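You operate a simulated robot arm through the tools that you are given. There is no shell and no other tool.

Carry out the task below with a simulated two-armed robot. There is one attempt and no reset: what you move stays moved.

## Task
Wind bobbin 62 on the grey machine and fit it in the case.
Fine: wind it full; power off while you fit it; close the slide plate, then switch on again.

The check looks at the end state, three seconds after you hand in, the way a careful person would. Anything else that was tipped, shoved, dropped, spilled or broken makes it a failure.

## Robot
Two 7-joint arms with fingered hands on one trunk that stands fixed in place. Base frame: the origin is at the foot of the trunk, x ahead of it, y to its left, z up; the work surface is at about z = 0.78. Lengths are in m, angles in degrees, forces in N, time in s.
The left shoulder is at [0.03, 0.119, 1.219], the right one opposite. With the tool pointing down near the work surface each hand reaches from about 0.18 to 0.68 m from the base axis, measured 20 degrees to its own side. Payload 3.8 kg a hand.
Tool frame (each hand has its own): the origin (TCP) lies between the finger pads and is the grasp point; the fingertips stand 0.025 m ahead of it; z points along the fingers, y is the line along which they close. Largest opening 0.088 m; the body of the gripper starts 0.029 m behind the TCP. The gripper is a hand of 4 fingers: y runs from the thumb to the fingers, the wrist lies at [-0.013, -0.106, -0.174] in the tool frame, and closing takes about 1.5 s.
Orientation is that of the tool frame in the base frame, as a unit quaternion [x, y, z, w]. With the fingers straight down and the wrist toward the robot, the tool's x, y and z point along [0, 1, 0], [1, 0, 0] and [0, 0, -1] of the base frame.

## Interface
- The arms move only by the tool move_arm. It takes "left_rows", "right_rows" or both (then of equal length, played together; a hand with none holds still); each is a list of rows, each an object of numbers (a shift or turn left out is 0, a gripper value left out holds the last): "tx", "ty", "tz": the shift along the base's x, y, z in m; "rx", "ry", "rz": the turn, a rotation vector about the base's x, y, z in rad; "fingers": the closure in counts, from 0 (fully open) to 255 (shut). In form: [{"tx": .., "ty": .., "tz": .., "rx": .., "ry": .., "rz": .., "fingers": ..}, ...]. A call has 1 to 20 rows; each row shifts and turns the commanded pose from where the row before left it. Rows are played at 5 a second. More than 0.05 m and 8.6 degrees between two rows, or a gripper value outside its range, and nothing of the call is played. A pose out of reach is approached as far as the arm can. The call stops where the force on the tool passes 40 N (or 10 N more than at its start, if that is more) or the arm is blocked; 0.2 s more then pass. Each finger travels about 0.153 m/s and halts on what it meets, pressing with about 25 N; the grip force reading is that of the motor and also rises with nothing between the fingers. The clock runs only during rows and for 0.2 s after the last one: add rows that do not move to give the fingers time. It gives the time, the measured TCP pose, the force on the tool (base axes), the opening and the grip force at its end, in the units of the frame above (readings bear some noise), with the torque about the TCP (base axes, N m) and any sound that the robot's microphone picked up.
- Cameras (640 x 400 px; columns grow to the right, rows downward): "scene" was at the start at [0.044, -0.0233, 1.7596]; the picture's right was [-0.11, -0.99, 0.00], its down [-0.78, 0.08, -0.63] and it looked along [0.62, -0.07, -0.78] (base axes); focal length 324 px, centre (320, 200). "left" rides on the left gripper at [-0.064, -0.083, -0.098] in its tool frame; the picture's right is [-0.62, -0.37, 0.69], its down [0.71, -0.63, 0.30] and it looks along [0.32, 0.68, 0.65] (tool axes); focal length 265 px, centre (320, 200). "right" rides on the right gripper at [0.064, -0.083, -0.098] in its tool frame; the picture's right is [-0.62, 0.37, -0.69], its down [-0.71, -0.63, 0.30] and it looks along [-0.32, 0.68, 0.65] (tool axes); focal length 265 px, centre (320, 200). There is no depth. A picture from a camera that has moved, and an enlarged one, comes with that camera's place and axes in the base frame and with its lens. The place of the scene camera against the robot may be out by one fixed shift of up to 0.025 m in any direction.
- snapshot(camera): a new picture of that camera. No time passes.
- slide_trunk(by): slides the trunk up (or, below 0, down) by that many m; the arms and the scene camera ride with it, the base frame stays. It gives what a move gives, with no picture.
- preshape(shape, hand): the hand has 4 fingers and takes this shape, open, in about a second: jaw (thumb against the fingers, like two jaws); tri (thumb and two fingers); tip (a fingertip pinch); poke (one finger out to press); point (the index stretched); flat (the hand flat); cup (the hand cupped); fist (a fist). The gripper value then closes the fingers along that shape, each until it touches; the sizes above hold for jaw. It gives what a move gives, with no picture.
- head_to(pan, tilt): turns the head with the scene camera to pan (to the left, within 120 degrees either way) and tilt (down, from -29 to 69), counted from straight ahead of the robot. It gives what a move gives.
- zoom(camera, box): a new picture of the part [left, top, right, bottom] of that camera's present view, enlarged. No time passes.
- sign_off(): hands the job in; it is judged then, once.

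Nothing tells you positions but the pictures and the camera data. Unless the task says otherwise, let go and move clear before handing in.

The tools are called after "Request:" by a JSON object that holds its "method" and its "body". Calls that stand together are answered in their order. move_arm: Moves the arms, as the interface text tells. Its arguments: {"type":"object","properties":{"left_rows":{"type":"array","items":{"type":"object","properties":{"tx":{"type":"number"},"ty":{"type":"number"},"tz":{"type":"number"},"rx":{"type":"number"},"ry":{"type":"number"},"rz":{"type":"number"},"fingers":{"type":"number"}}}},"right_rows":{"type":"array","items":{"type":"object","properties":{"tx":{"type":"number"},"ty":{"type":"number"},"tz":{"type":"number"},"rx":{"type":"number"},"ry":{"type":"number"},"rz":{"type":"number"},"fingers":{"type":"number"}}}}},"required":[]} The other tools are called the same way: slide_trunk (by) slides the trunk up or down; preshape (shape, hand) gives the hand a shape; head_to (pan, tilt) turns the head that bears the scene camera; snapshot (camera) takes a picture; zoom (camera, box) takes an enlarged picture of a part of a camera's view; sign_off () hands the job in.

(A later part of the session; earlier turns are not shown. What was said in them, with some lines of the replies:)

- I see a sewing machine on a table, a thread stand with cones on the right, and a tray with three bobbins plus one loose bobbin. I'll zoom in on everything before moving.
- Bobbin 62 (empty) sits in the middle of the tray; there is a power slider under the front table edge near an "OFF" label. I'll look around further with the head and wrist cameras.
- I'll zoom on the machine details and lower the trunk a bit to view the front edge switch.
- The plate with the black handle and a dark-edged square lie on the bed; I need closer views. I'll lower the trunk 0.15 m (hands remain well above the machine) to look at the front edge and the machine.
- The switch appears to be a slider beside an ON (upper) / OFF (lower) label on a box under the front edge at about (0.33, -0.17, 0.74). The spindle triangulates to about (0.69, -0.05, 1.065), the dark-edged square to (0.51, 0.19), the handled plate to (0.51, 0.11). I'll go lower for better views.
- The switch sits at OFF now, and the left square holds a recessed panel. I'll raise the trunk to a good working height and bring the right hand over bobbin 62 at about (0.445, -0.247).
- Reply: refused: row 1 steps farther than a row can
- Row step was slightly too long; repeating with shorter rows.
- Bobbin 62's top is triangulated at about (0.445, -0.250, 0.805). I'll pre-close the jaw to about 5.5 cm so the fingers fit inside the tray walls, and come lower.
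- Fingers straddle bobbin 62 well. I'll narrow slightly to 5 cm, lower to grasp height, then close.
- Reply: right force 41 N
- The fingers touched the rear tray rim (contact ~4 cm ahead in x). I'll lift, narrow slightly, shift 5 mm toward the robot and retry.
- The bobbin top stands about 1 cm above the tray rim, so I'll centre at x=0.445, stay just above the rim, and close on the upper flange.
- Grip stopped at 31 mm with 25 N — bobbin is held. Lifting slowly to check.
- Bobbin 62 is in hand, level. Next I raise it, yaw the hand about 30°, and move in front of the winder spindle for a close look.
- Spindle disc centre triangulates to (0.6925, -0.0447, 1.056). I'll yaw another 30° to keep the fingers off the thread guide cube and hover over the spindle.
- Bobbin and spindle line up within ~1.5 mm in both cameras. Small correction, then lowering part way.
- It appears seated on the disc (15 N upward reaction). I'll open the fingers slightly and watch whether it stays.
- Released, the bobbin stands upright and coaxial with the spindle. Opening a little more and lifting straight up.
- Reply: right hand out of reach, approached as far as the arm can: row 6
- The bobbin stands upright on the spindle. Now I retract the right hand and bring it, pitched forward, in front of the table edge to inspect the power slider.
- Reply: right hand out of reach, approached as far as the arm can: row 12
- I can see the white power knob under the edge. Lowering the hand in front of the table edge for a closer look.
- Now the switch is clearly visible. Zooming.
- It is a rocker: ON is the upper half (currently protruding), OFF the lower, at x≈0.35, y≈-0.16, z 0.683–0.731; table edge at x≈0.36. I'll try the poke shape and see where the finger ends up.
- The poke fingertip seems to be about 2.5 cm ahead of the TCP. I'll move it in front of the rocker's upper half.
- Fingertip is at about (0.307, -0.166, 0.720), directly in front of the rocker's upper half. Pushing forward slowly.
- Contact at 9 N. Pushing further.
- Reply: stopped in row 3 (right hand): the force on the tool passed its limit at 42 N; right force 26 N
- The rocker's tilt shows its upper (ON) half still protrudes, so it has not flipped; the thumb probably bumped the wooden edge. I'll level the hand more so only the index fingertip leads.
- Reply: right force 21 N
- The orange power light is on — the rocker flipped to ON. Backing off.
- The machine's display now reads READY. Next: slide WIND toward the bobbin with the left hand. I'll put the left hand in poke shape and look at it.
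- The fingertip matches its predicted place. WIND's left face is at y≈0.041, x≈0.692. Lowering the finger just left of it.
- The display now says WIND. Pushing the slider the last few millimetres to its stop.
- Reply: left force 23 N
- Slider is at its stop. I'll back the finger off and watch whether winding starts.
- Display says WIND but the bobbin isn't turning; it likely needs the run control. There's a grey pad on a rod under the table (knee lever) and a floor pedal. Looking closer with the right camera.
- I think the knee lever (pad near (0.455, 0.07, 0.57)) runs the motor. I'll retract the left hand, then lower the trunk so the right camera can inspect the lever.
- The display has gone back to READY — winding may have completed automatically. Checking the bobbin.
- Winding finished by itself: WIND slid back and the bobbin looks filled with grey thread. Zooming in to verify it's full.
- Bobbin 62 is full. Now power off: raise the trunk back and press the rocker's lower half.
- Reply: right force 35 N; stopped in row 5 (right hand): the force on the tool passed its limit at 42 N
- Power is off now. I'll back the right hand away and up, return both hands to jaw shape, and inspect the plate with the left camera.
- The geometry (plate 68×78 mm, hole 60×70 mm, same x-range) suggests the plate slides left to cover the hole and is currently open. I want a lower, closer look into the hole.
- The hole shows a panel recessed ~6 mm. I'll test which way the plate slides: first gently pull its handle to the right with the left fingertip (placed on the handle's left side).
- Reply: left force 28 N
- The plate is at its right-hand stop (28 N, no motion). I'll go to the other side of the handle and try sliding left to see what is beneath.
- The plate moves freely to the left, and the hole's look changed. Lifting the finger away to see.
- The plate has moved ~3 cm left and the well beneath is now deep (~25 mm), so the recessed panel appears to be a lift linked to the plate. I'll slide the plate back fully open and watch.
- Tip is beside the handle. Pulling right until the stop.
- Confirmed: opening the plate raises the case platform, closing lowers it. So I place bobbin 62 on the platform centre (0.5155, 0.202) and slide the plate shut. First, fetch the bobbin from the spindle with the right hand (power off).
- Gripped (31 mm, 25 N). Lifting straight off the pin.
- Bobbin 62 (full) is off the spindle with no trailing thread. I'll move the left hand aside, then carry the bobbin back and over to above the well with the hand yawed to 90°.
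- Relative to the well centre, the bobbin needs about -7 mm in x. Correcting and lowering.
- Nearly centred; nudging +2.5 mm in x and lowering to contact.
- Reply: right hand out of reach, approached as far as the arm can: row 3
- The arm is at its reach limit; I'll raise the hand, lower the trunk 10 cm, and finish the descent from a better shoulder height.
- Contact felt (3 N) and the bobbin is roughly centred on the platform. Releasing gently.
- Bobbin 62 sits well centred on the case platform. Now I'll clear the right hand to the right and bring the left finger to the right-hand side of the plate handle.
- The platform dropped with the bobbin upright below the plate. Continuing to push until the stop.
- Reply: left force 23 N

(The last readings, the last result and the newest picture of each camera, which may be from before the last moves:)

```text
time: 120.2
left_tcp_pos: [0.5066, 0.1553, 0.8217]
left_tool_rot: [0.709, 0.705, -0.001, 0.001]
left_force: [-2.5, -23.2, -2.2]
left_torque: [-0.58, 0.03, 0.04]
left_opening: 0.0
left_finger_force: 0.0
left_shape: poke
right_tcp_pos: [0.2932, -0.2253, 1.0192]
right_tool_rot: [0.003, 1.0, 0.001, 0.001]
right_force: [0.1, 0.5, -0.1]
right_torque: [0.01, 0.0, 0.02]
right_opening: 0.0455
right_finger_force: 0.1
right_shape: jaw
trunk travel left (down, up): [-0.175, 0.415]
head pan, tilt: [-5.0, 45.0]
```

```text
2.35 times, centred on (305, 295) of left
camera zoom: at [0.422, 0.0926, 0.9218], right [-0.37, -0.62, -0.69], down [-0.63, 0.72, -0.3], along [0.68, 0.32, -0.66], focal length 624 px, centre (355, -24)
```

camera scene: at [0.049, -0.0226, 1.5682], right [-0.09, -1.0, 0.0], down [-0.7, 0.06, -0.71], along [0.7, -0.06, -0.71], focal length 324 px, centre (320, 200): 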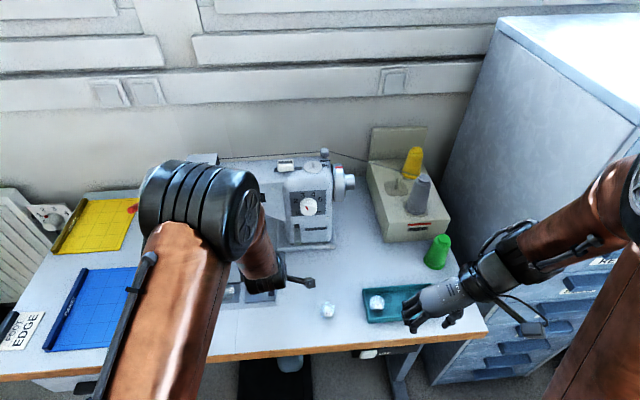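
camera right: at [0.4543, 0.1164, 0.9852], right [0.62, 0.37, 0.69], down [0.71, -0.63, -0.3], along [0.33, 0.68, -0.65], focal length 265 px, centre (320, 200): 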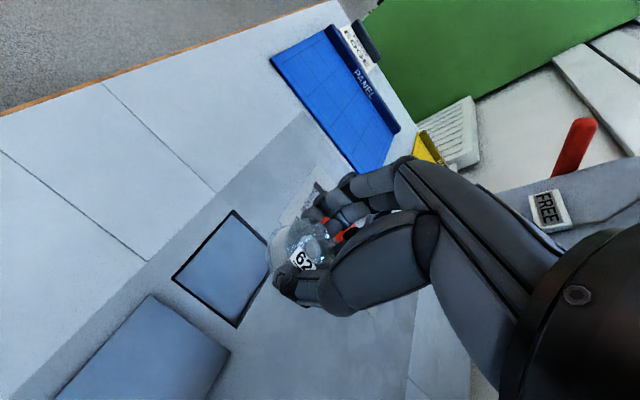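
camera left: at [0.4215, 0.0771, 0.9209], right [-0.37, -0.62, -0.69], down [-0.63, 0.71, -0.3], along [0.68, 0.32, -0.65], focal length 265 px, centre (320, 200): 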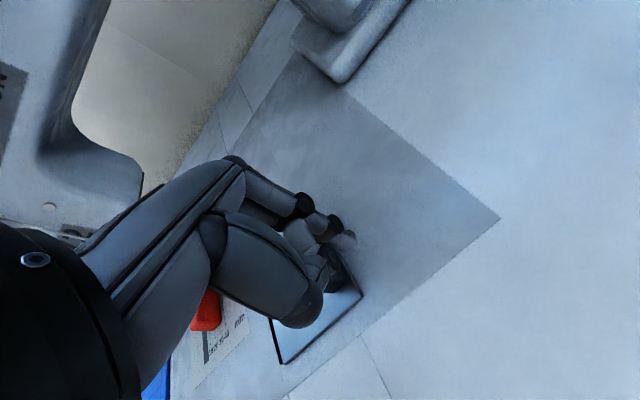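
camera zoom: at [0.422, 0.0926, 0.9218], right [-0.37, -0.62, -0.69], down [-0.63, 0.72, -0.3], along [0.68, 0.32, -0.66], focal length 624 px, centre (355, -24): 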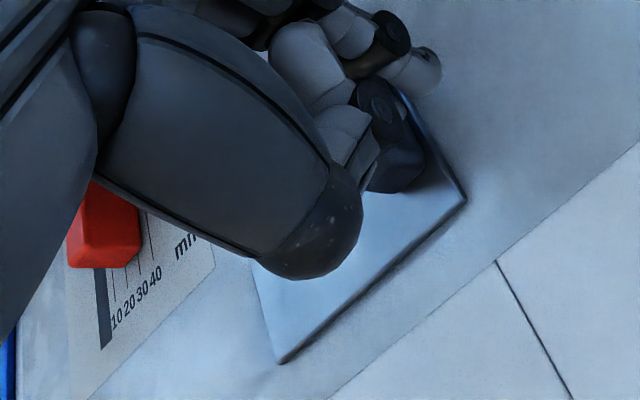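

Stop reached (23 N) after ~8 cm of travel. Lifting the finger clear and inspecting.

Request:
{"method": "move_arm", "body": {"left_rows": [{"ty": -0.006}, {"tz": 0.04}, {"tz": 0.045}, {"tx": -0.03, "ty": 0.01, "tz": 0.03}, {"tx": -0.03, "ty": 0.015, "tz": 0.02}, {"tx": -0.03, "ty": 0.015, "tz": 0.02}]}}

Request:
{"method": "snapshot", "body": {"camera": "left"}}

Request:
{"method": "zoom", "body": {"camera": "left", "box": [340, 130, 500, 290]}}

```text
time: 121.6
left_tcp_pos: [0.4155, 0.1976, 0.9787]
left_tool_rot: [0.707, 0.707, 0.001, 0.001]
left_force: [0.2, -0.1, -1.0]
left_torque: [-0.02, -0.01, -0.02]
left_opening: 0.0
left_finger_force: 0.0
left_shape: poke
right_tcp_pos: [0.2933, -0.2242, 1.0197]
right_tool_rot: [0.003, 1.0, -0.002, 0.001]
right_force: [-0.8, 0.8, 0.6]
right_torque: [-0.04, -0.03, 0.01]
right_opening: 0.0457
right_finger_force: 0.1
right_shape: jaw
trunk travel left (down, up): [-0.175, 0.415]
head pan, tilt: [-5.0, 45.0]
```

```text
taken
camera left: at [0.3317, 0.1345, 1.0765], right [-0.37, -0.62, -0.69], down [-0.63, 0.71, -0.31], along [0.68, 0.32, -0.65], focal length 265 px, centre (320, 200)
```

left: 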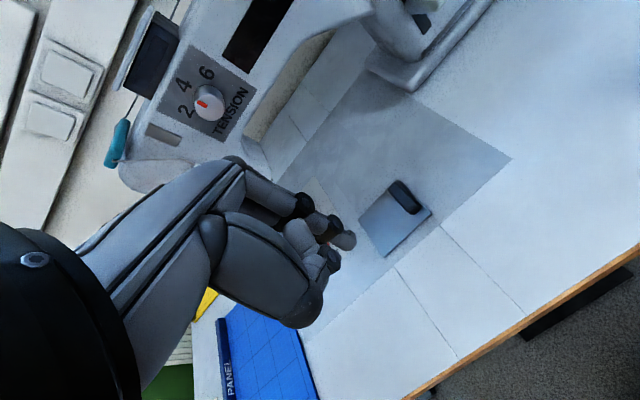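

```text
2.50 times, centred on (420, 210) of left
camera zoom: at [0.3317, 0.1345, 1.0765], right [-0.37, -0.62, -0.69], down [-0.63, 0.71, -0.31], along [0.68, 0.32, -0.65], focal length 664 px, centre (70, 175)
```

zoom: 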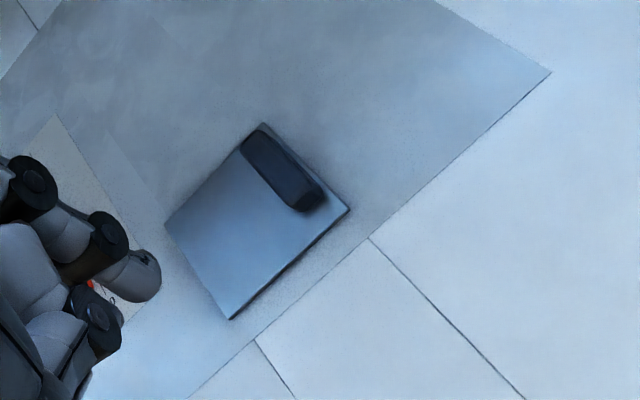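

The plate is fully closed over the well (y 0.164–0.241). Now clear the left hand, raise the trunk, and set the right hand to poke for switching power on.

Request:
{"method": "move_arm", "body": {"left_rows": [{"tz": 0.045}, {"tz": 0.045}, {"tz": 0.03, "ty": 0.03}, {"ty": 0.045, "tx": -0.01}, {"ty": 0.045, "tx": -0.01}, {"ty": 0.045, "tx": -0.01}]}}

Request:
{"method": "slide_trunk", "body": {"by": 0.1}}

Request:
{"method": "preshape", "body": {"hand": "right", "shape": "poke"}}

Request:
{"method": "head_to", "body": {"pan": -20, "tilt": 55}}

Request:
{"method": "snapshot", "body": {"camera": "scene"}}

```text
time: 123.0
left_tcp_pos: [0.3897, 0.3599, 1.0953]
left_tool_rot: [0.707, 0.707, 0.0, 0.0]
left_force: [-0.6, -0.3, -0.7]
left_torque: [0.0, -0.02, 0.01]
left_opening: 0.0001
left_finger_force: 0.0
left_shape: poke
right_tcp_pos: [0.2934, -0.2232, 1.0203]
right_tool_rot: [0.003, 1.0, -0.001, -0.002]
right_force: [-0.3, 0.6, -0.3]
right_torque: [0.03, -0.01, 0.03]
right_opening: 0.0455
right_finger_force: 0.0
right_shape: jaw
trunk travel left (down, up): [-0.175, 0.415]
head pan, tilt: [-5.0, 45.0]
```

```text
time: 124.4
left_tcp_pos: [0.3891, 0.3596, 1.1974]
left_tool_rot: [0.707, 0.707, 0.0, 0.0]
left_force: [0.1, 0.4, -1.0]
left_torque: [0.02, -0.01, 0.01]
left_opening: 0.0001
left_finger_force: 0.2
left_shape: poke
right_tcp_pos: [0.2937, -0.2239, 1.1185]
right_tool_rot: [0.004, 1.0, 0.0, -0.001]
right_force: [-0.2, 0.3, -0.1]
right_torque: [0.0, 0.0, -0.04]
right_opening: 0.0457
right_finger_force: 0.1
right_shape: jaw
trunk travel left (down, up): [-0.275, 0.315]
head pan, tilt: [-5.0, 45.0]
```

```text
time: 125.3
left_tcp_pos: [0.3895, 0.3604, 1.1964]
left_tool_rot: [0.707, 0.707, 0.0, -0.001]
left_force: [-0.3, 0.1, -0.1]
left_torque: [0.0, 0.0, 0.0]
left_opening: 0.0
left_finger_force: 0.1
left_shape: poke
right_tcp_pos: [0.293, -0.2231, 1.1191]
right_tool_rot: [0.003, 1.0, 0.001, -0.001]
right_force: [0.1, 0.5, 0.1]
right_torque: [-0.02, 0.05, -0.04]
right_opening: 0.0001
right_finger_force: 0.0
right_shape: poke
trunk travel left (down, up): [-0.275, 0.315]
head pan, tilt: [-5.0, 45.0]
```

```text
time: 126.0
left_tcp_pos: [0.3899, 0.3606, 1.1959]
left_tool_rot: [0.708, 0.707, 0.0, 0.0]
left_force: [0.2, -0.3, 0.3]
left_torque: [0.0, 0.02, 0.0]
left_opening: 0.0
left_finger_force: 0.0
left_shape: poke
right_tcp_pos: [0.293, -0.2229, 1.1194]
right_tool_rot: [0.002, 1.0, 0.0, -0.001]
right_force: [0.5, -0.3, -0.5]
right_torque: [-0.01, 0.01, 0.01]
right_opening: 0.0002
right_finger_force: 0.0
right_shape: poke
trunk travel left (down, up): [-0.275, 0.315]
head pan, tilt: [-20.0, 55.0]
```

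```text
taken
camera scene: at [0.0363, -0.0398, 1.6548], right [-0.34, -0.94, 0.0], down [-0.77, 0.28, -0.57], along [0.54, -0.2, -0.82], focal length 324 px, centre (320, 200)
```

scene: 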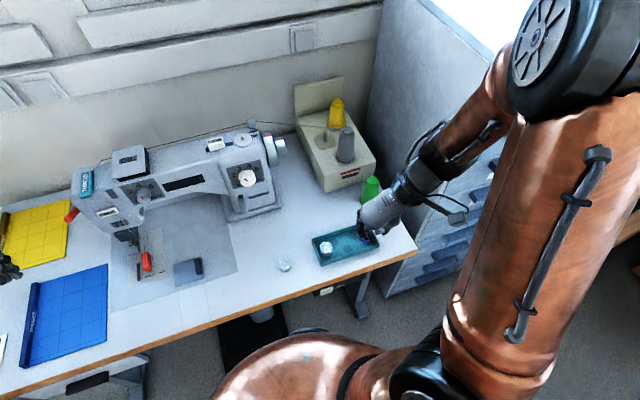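

Request:
{"method": "move_arm", "body": {"right_rows": [{"ry": -0.13, "tz": -0.01}, {"ry": -0.13, "tz": -0.02}, {"ry": -0.13, "tz": -0.03}, {"ry": -0.13, "tz": -0.03}, {"ry": -0.13, "tz": -0.03}, {"ry": -0.13, "tz": -0.03}, {"tx": -0.01, "tz": -0.04}, {"tx": -0.01, "tz": -0.04}, {"tz": -0.04}, {"tz": -0.035, "ty": 0.015}, {"tz": -0.035, "ty": 0.015}, {"tz": -0.035, "ty": 0.015}, {"tz": -0.02, "ty": 0.012}, {}]}}

Request:
{"method": "snapshot", "body": {"camera": "right"}}

Request:
{"method": "snapshot", "body": {"camera": "scene"}}

```text
time: 129.0
left_tcp_pos: [0.3898, 0.3594, 1.1968]
left_tool_rot: [0.707, 0.707, -0.001, 0.0]
left_force: [0.0, -0.2, -1.0]
left_torque: [-0.01, 0.01, -0.01]
left_opening: 0.0001
left_finger_force: 0.0
left_shape: poke
right_tcp_pos: [0.2731, -0.166, 0.7253]
right_tool_rot: [0.002, 0.925, 0.0, 0.379]
right_force: [-0.4, 0.9, -0.7]
right_torque: [-0.01, -0.01, -0.02]
right_opening: 0.0
right_finger_force: 0.1
right_shape: poke
trunk travel left (down, up): [-0.275, 0.315]
head pan, tilt: [-20.0, 55.0]
```

```text
taken
camera right: at [0.157, -0.25, 0.752], right [-0.04, 0.37, 0.93], down [0.72, -0.63, 0.28], along [0.69, 0.68, -0.24], focal length 265 px, centre (320, 200)
```

right: 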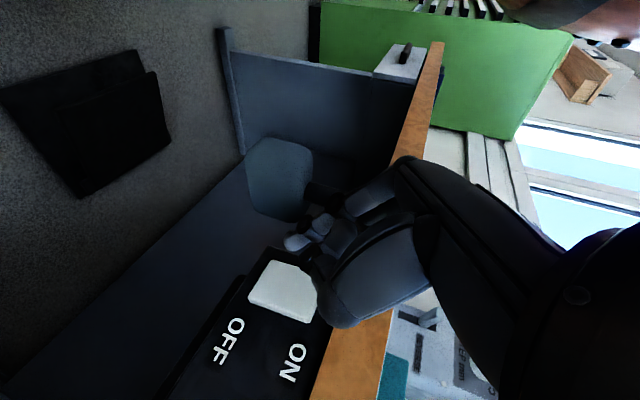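

```text
taken
camera scene: at [0.0362, -0.0401, 1.6548], right [-0.34, -0.94, 0.0], down [-0.77, 0.28, -0.57], along [0.54, -0.2, -0.82], focal length 324 px, centre (320, 200)
```

scene: 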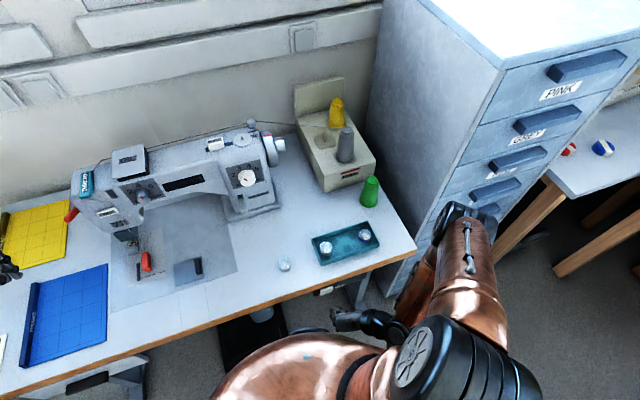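

Good. Levelling the hand and pressing the upper (ON) half as before.

Request:
{"method": "move_arm", "body": {"right_rows": [{"ry": -0.11}, {"ry": -0.11}, {"ry": -0.11}, {"ry": -0.11, "tz": 0.002, "ty": 0.002}, {"tx": 0.02}, {"tx": 0.015}, {"tx": 0.008}, {}]}}

Request:
{"method": "zoom", "body": {"camera": "right", "box": [190, 170, 350, 330]}}

```text
time: 130.8
left_tcp_pos: [0.3884, 0.361, 1.1965]
left_tool_rot: [0.707, 0.707, 0.0, -0.001]
left_force: [-0.5, 1.0, -0.2]
left_torque: [0.01, 0.01, 0.0]
left_opening: 0.0
left_finger_force: 0.0
left_shape: poke
right_tcp_pos: [0.3153, -0.1642, 0.7265]
right_tool_rot: [0.002, 0.82, 0.001, 0.573]
right_force: [0.6, 0.4, -1.0]
right_torque: [-0.02, 0.0, -0.04]
right_opening: 0.0
right_finger_force: 0.0
right_shape: poke
trunk travel left (down, up): [-0.275, 0.315]
head pan, tilt: [-20.0, 55.0]
```

```text
2.50 times, centred on (270, 250) of right
camera zoom: at [0.2008, -0.2474, 0.7015], right [-0.44, 0.37, 0.82], down [0.53, -0.63, 0.56], along [0.73, 0.68, 0.08], focal length 664 px, centre (445, 75)
```

zoom: 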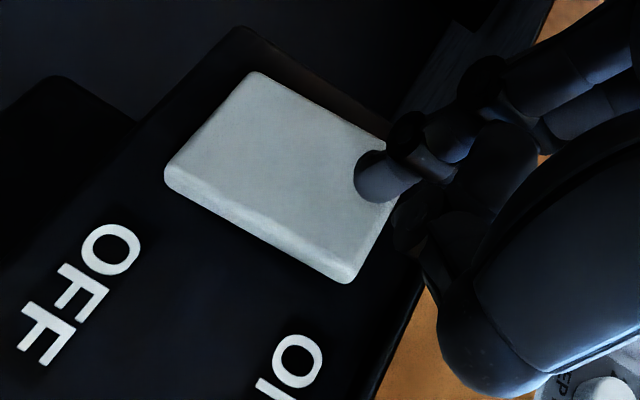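

Request:
{"method": "move_arm", "body": {"right_rows": [{"tx": 0.006}, {"tx": 0.005}, {"tx": 0.005}, {"tx": 0.005}, {}]}}

Request:
{"method": "zoom", "body": {"camera": "scene", "box": [150, 150, 400, 320]}}

```text
time: 132.0
left_tcp_pos: [0.3858, 0.3595, 1.1972]
left_tool_rot: [0.707, 0.708, 0.0, 0.001]
left_force: [-0.4, -0.1, 0.7]
left_torque: [0.0, 0.05, 0.04]
left_opening: 0.0001
left_finger_force: 0.1
left_shape: poke
right_tcp_pos: [0.3334, -0.1624, 0.7258]
right_tool_rot: [0.0, 0.821, 0.001, 0.571]
right_force: [-27.4, 5.6, 3.3]
right_torque: [-0.03, -0.03, 0.04]
right_opening: 0.0001
right_finger_force: 0.1
right_shape: poke
trunk travel left (down, up): [-0.275, 0.315]
head pan, tilt: [-20.0, 55.0]
```

```text
2.35 times, centred on (275, 235) of scene
camera zoom: at [0.0321, -0.039, 1.6549], right [-0.34, -0.94, 0.0], down [-0.77, 0.28, -0.58], along [0.54, -0.2, -0.82], focal length 762 px, centre (426, 118)
```

zoom: 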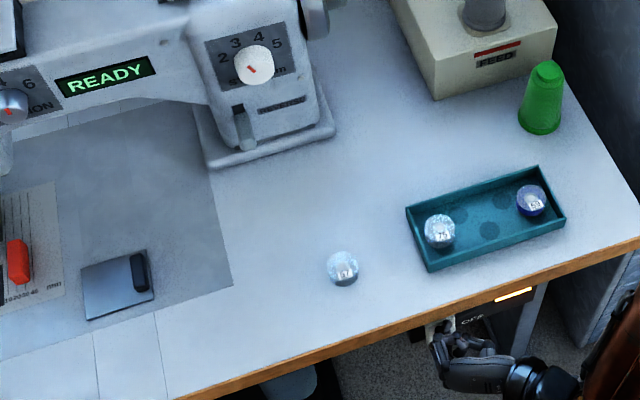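

Power light on, display READY. Backing the finger away and clearing the hand, then a final check.

Request:
{"method": "move_arm", "body": {"right_rows": [{"tx": -0.01}, {"tx": -0.03}, {"tx": -0.02, "ty": -0.02}, {"ty": -0.02, "tz": 0.04, "ry": 0.1}, {"ty": -0.02, "tz": 0.045, "ry": 0.1}, {"ty": -0.01, "tz": 0.045, "ry": 0.1}, {"tz": 0.045, "ry": 0.1}, {"tz": 0.045, "ry": 0.1}, {"tz": 0.045, "ry": 0.1}, {"tz": 0.045, "ry": 0.1}, {"tz": 0.045}, {"tz": 0.045}, {}]}}

Request:
{"method": "snapshot", "body": {"camera": "scene"}}

Request:
{"method": "zoom", "body": {"camera": "scene", "box": [60, 110, 290, 300]}}

Request:
{"method": "zoom", "body": {"camera": "scene", "box": [260, 70, 420, 310]}}

Request:
{"method": "snapshot", "body": {"camera": "left"}}

```text
time: 134.8
left_tcp_pos: [0.3903, 0.361, 1.1978]
left_tool_rot: [0.707, 0.707, 0.0, 0.0]
left_force: [0.5, -0.6, -0.5]
left_torque: [0.03, 0.02, 0.04]
left_opening: 0.0
left_finger_force: 0.1
left_shape: poke
right_tcp_pos: [0.281, -0.2424, 1.1273]
right_tool_rot: [0.003, 0.967, 0.001, 0.255]
right_force: [0.0, 0.1, -0.2]
right_torque: [0.02, 0.0, -0.01]
right_opening: 0.0
right_finger_force: 0.0
right_shape: poke
right hand out of reach, approached as far as the arm can: row 11
trunk travel left (down, up): [-0.275, 0.315]
head pan, tilt: [-20.0, 55.0]
```

```text
taken
camera scene: at [0.0374, -0.0408, 1.6547], right [-0.34, -0.94, 0.0], down [-0.77, 0.28, -0.57], along [0.54, -0.2, -0.82], focal length 324 px, centre (320, 200)
```

scene: 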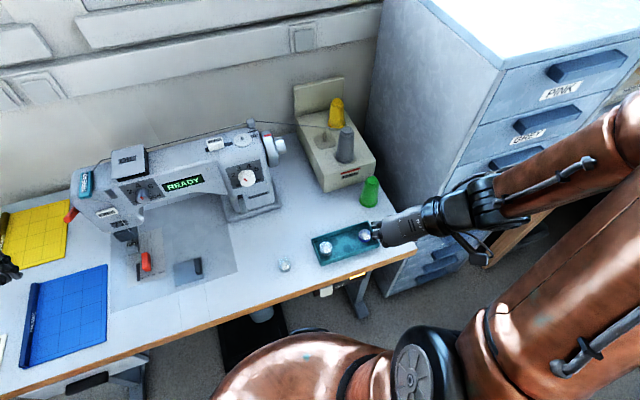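

```text
2.11 times, centred on (175, 205) of scene
camera zoom: at [0.0374, -0.0408, 1.6547], right [-0.34, -0.94, 0.0], down [-0.77, 0.28, -0.57], along [0.54, -0.2, -0.82], focal length 681 px, centre (625, 190)
```

zoom: 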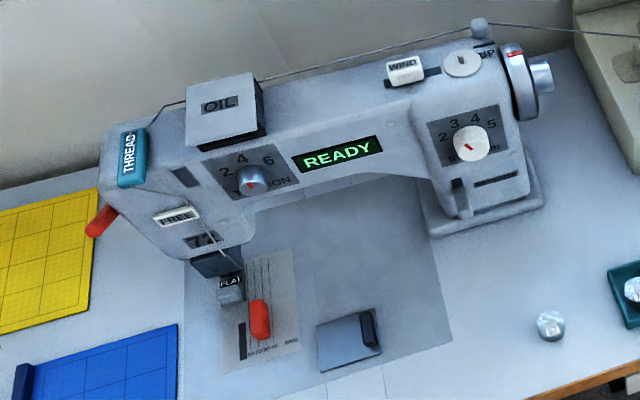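

```text
1.67 times, centred on (340, 190) of scene
camera zoom: at [0.0374, -0.0408, 1.6547], right [-0.34, -0.94, 0.0], down [-0.77, 0.28, -0.57], along [0.54, -0.2, -0.82], focal length 539 px, centre (287, 217)
```

zoom: 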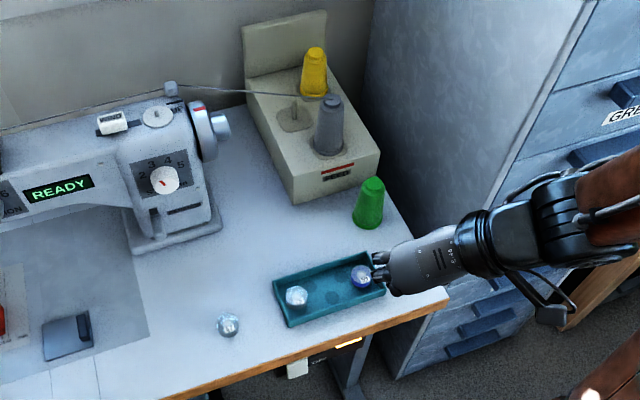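

```text
taken
camera left: at [0.3057, 0.2952, 1.2956], right [-0.37, -0.62, -0.69], down [-0.63, 0.71, -0.3], along [0.68, 0.32, -0.65], focal length 265 px, centre (320, 200)
```

left: 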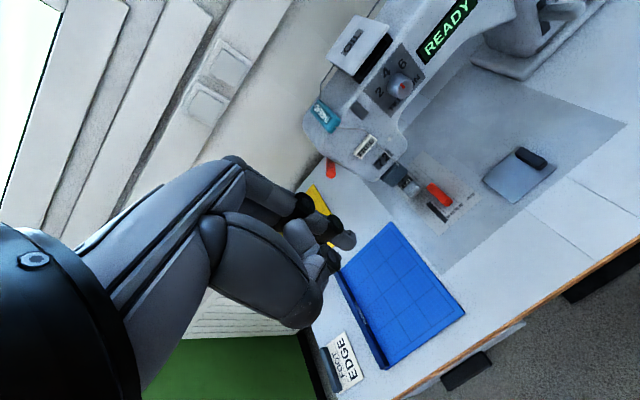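

Everything matches the request. Bobbin 62 is wound full and in the case, the slide plate is closed, and the power is on (READY). The other bobbins, cones and tray are in place and both hands are clear. Handing in.

Request:
{"method": "sign_off", "body": {}}

```text
The job is handed in.
```

Bobbin 62 is wound full with grey thread and sitting in the machine's bobbin case. The slide plate is closed over it and the machine is switched on, with the display reading READY.

- **Winding:** I put the empty bobbin on the spindle, switched on and slid WIND across. The slider had returned on its own when I next checked, and the bobbin looked filled almost to the flange edge.
- **Fitting:** I switched off before moving the bobbin. I set it centred on the raised platform in the well, then slid the plate left to its stop. The platform sank as the plate closed, and the bobbin was still upright when I last saw it under the plate.
- **Power:** I switched on again only after the plate was shut.
- **Other items:** The other bobbins, the tray and the cones looked undisturbed in the final pictures. While picking up bobbin 62, a finger pressed on the tray's back rim at about 40 N. The tray did not visibly move.

Both hands are clear of the table and machine.
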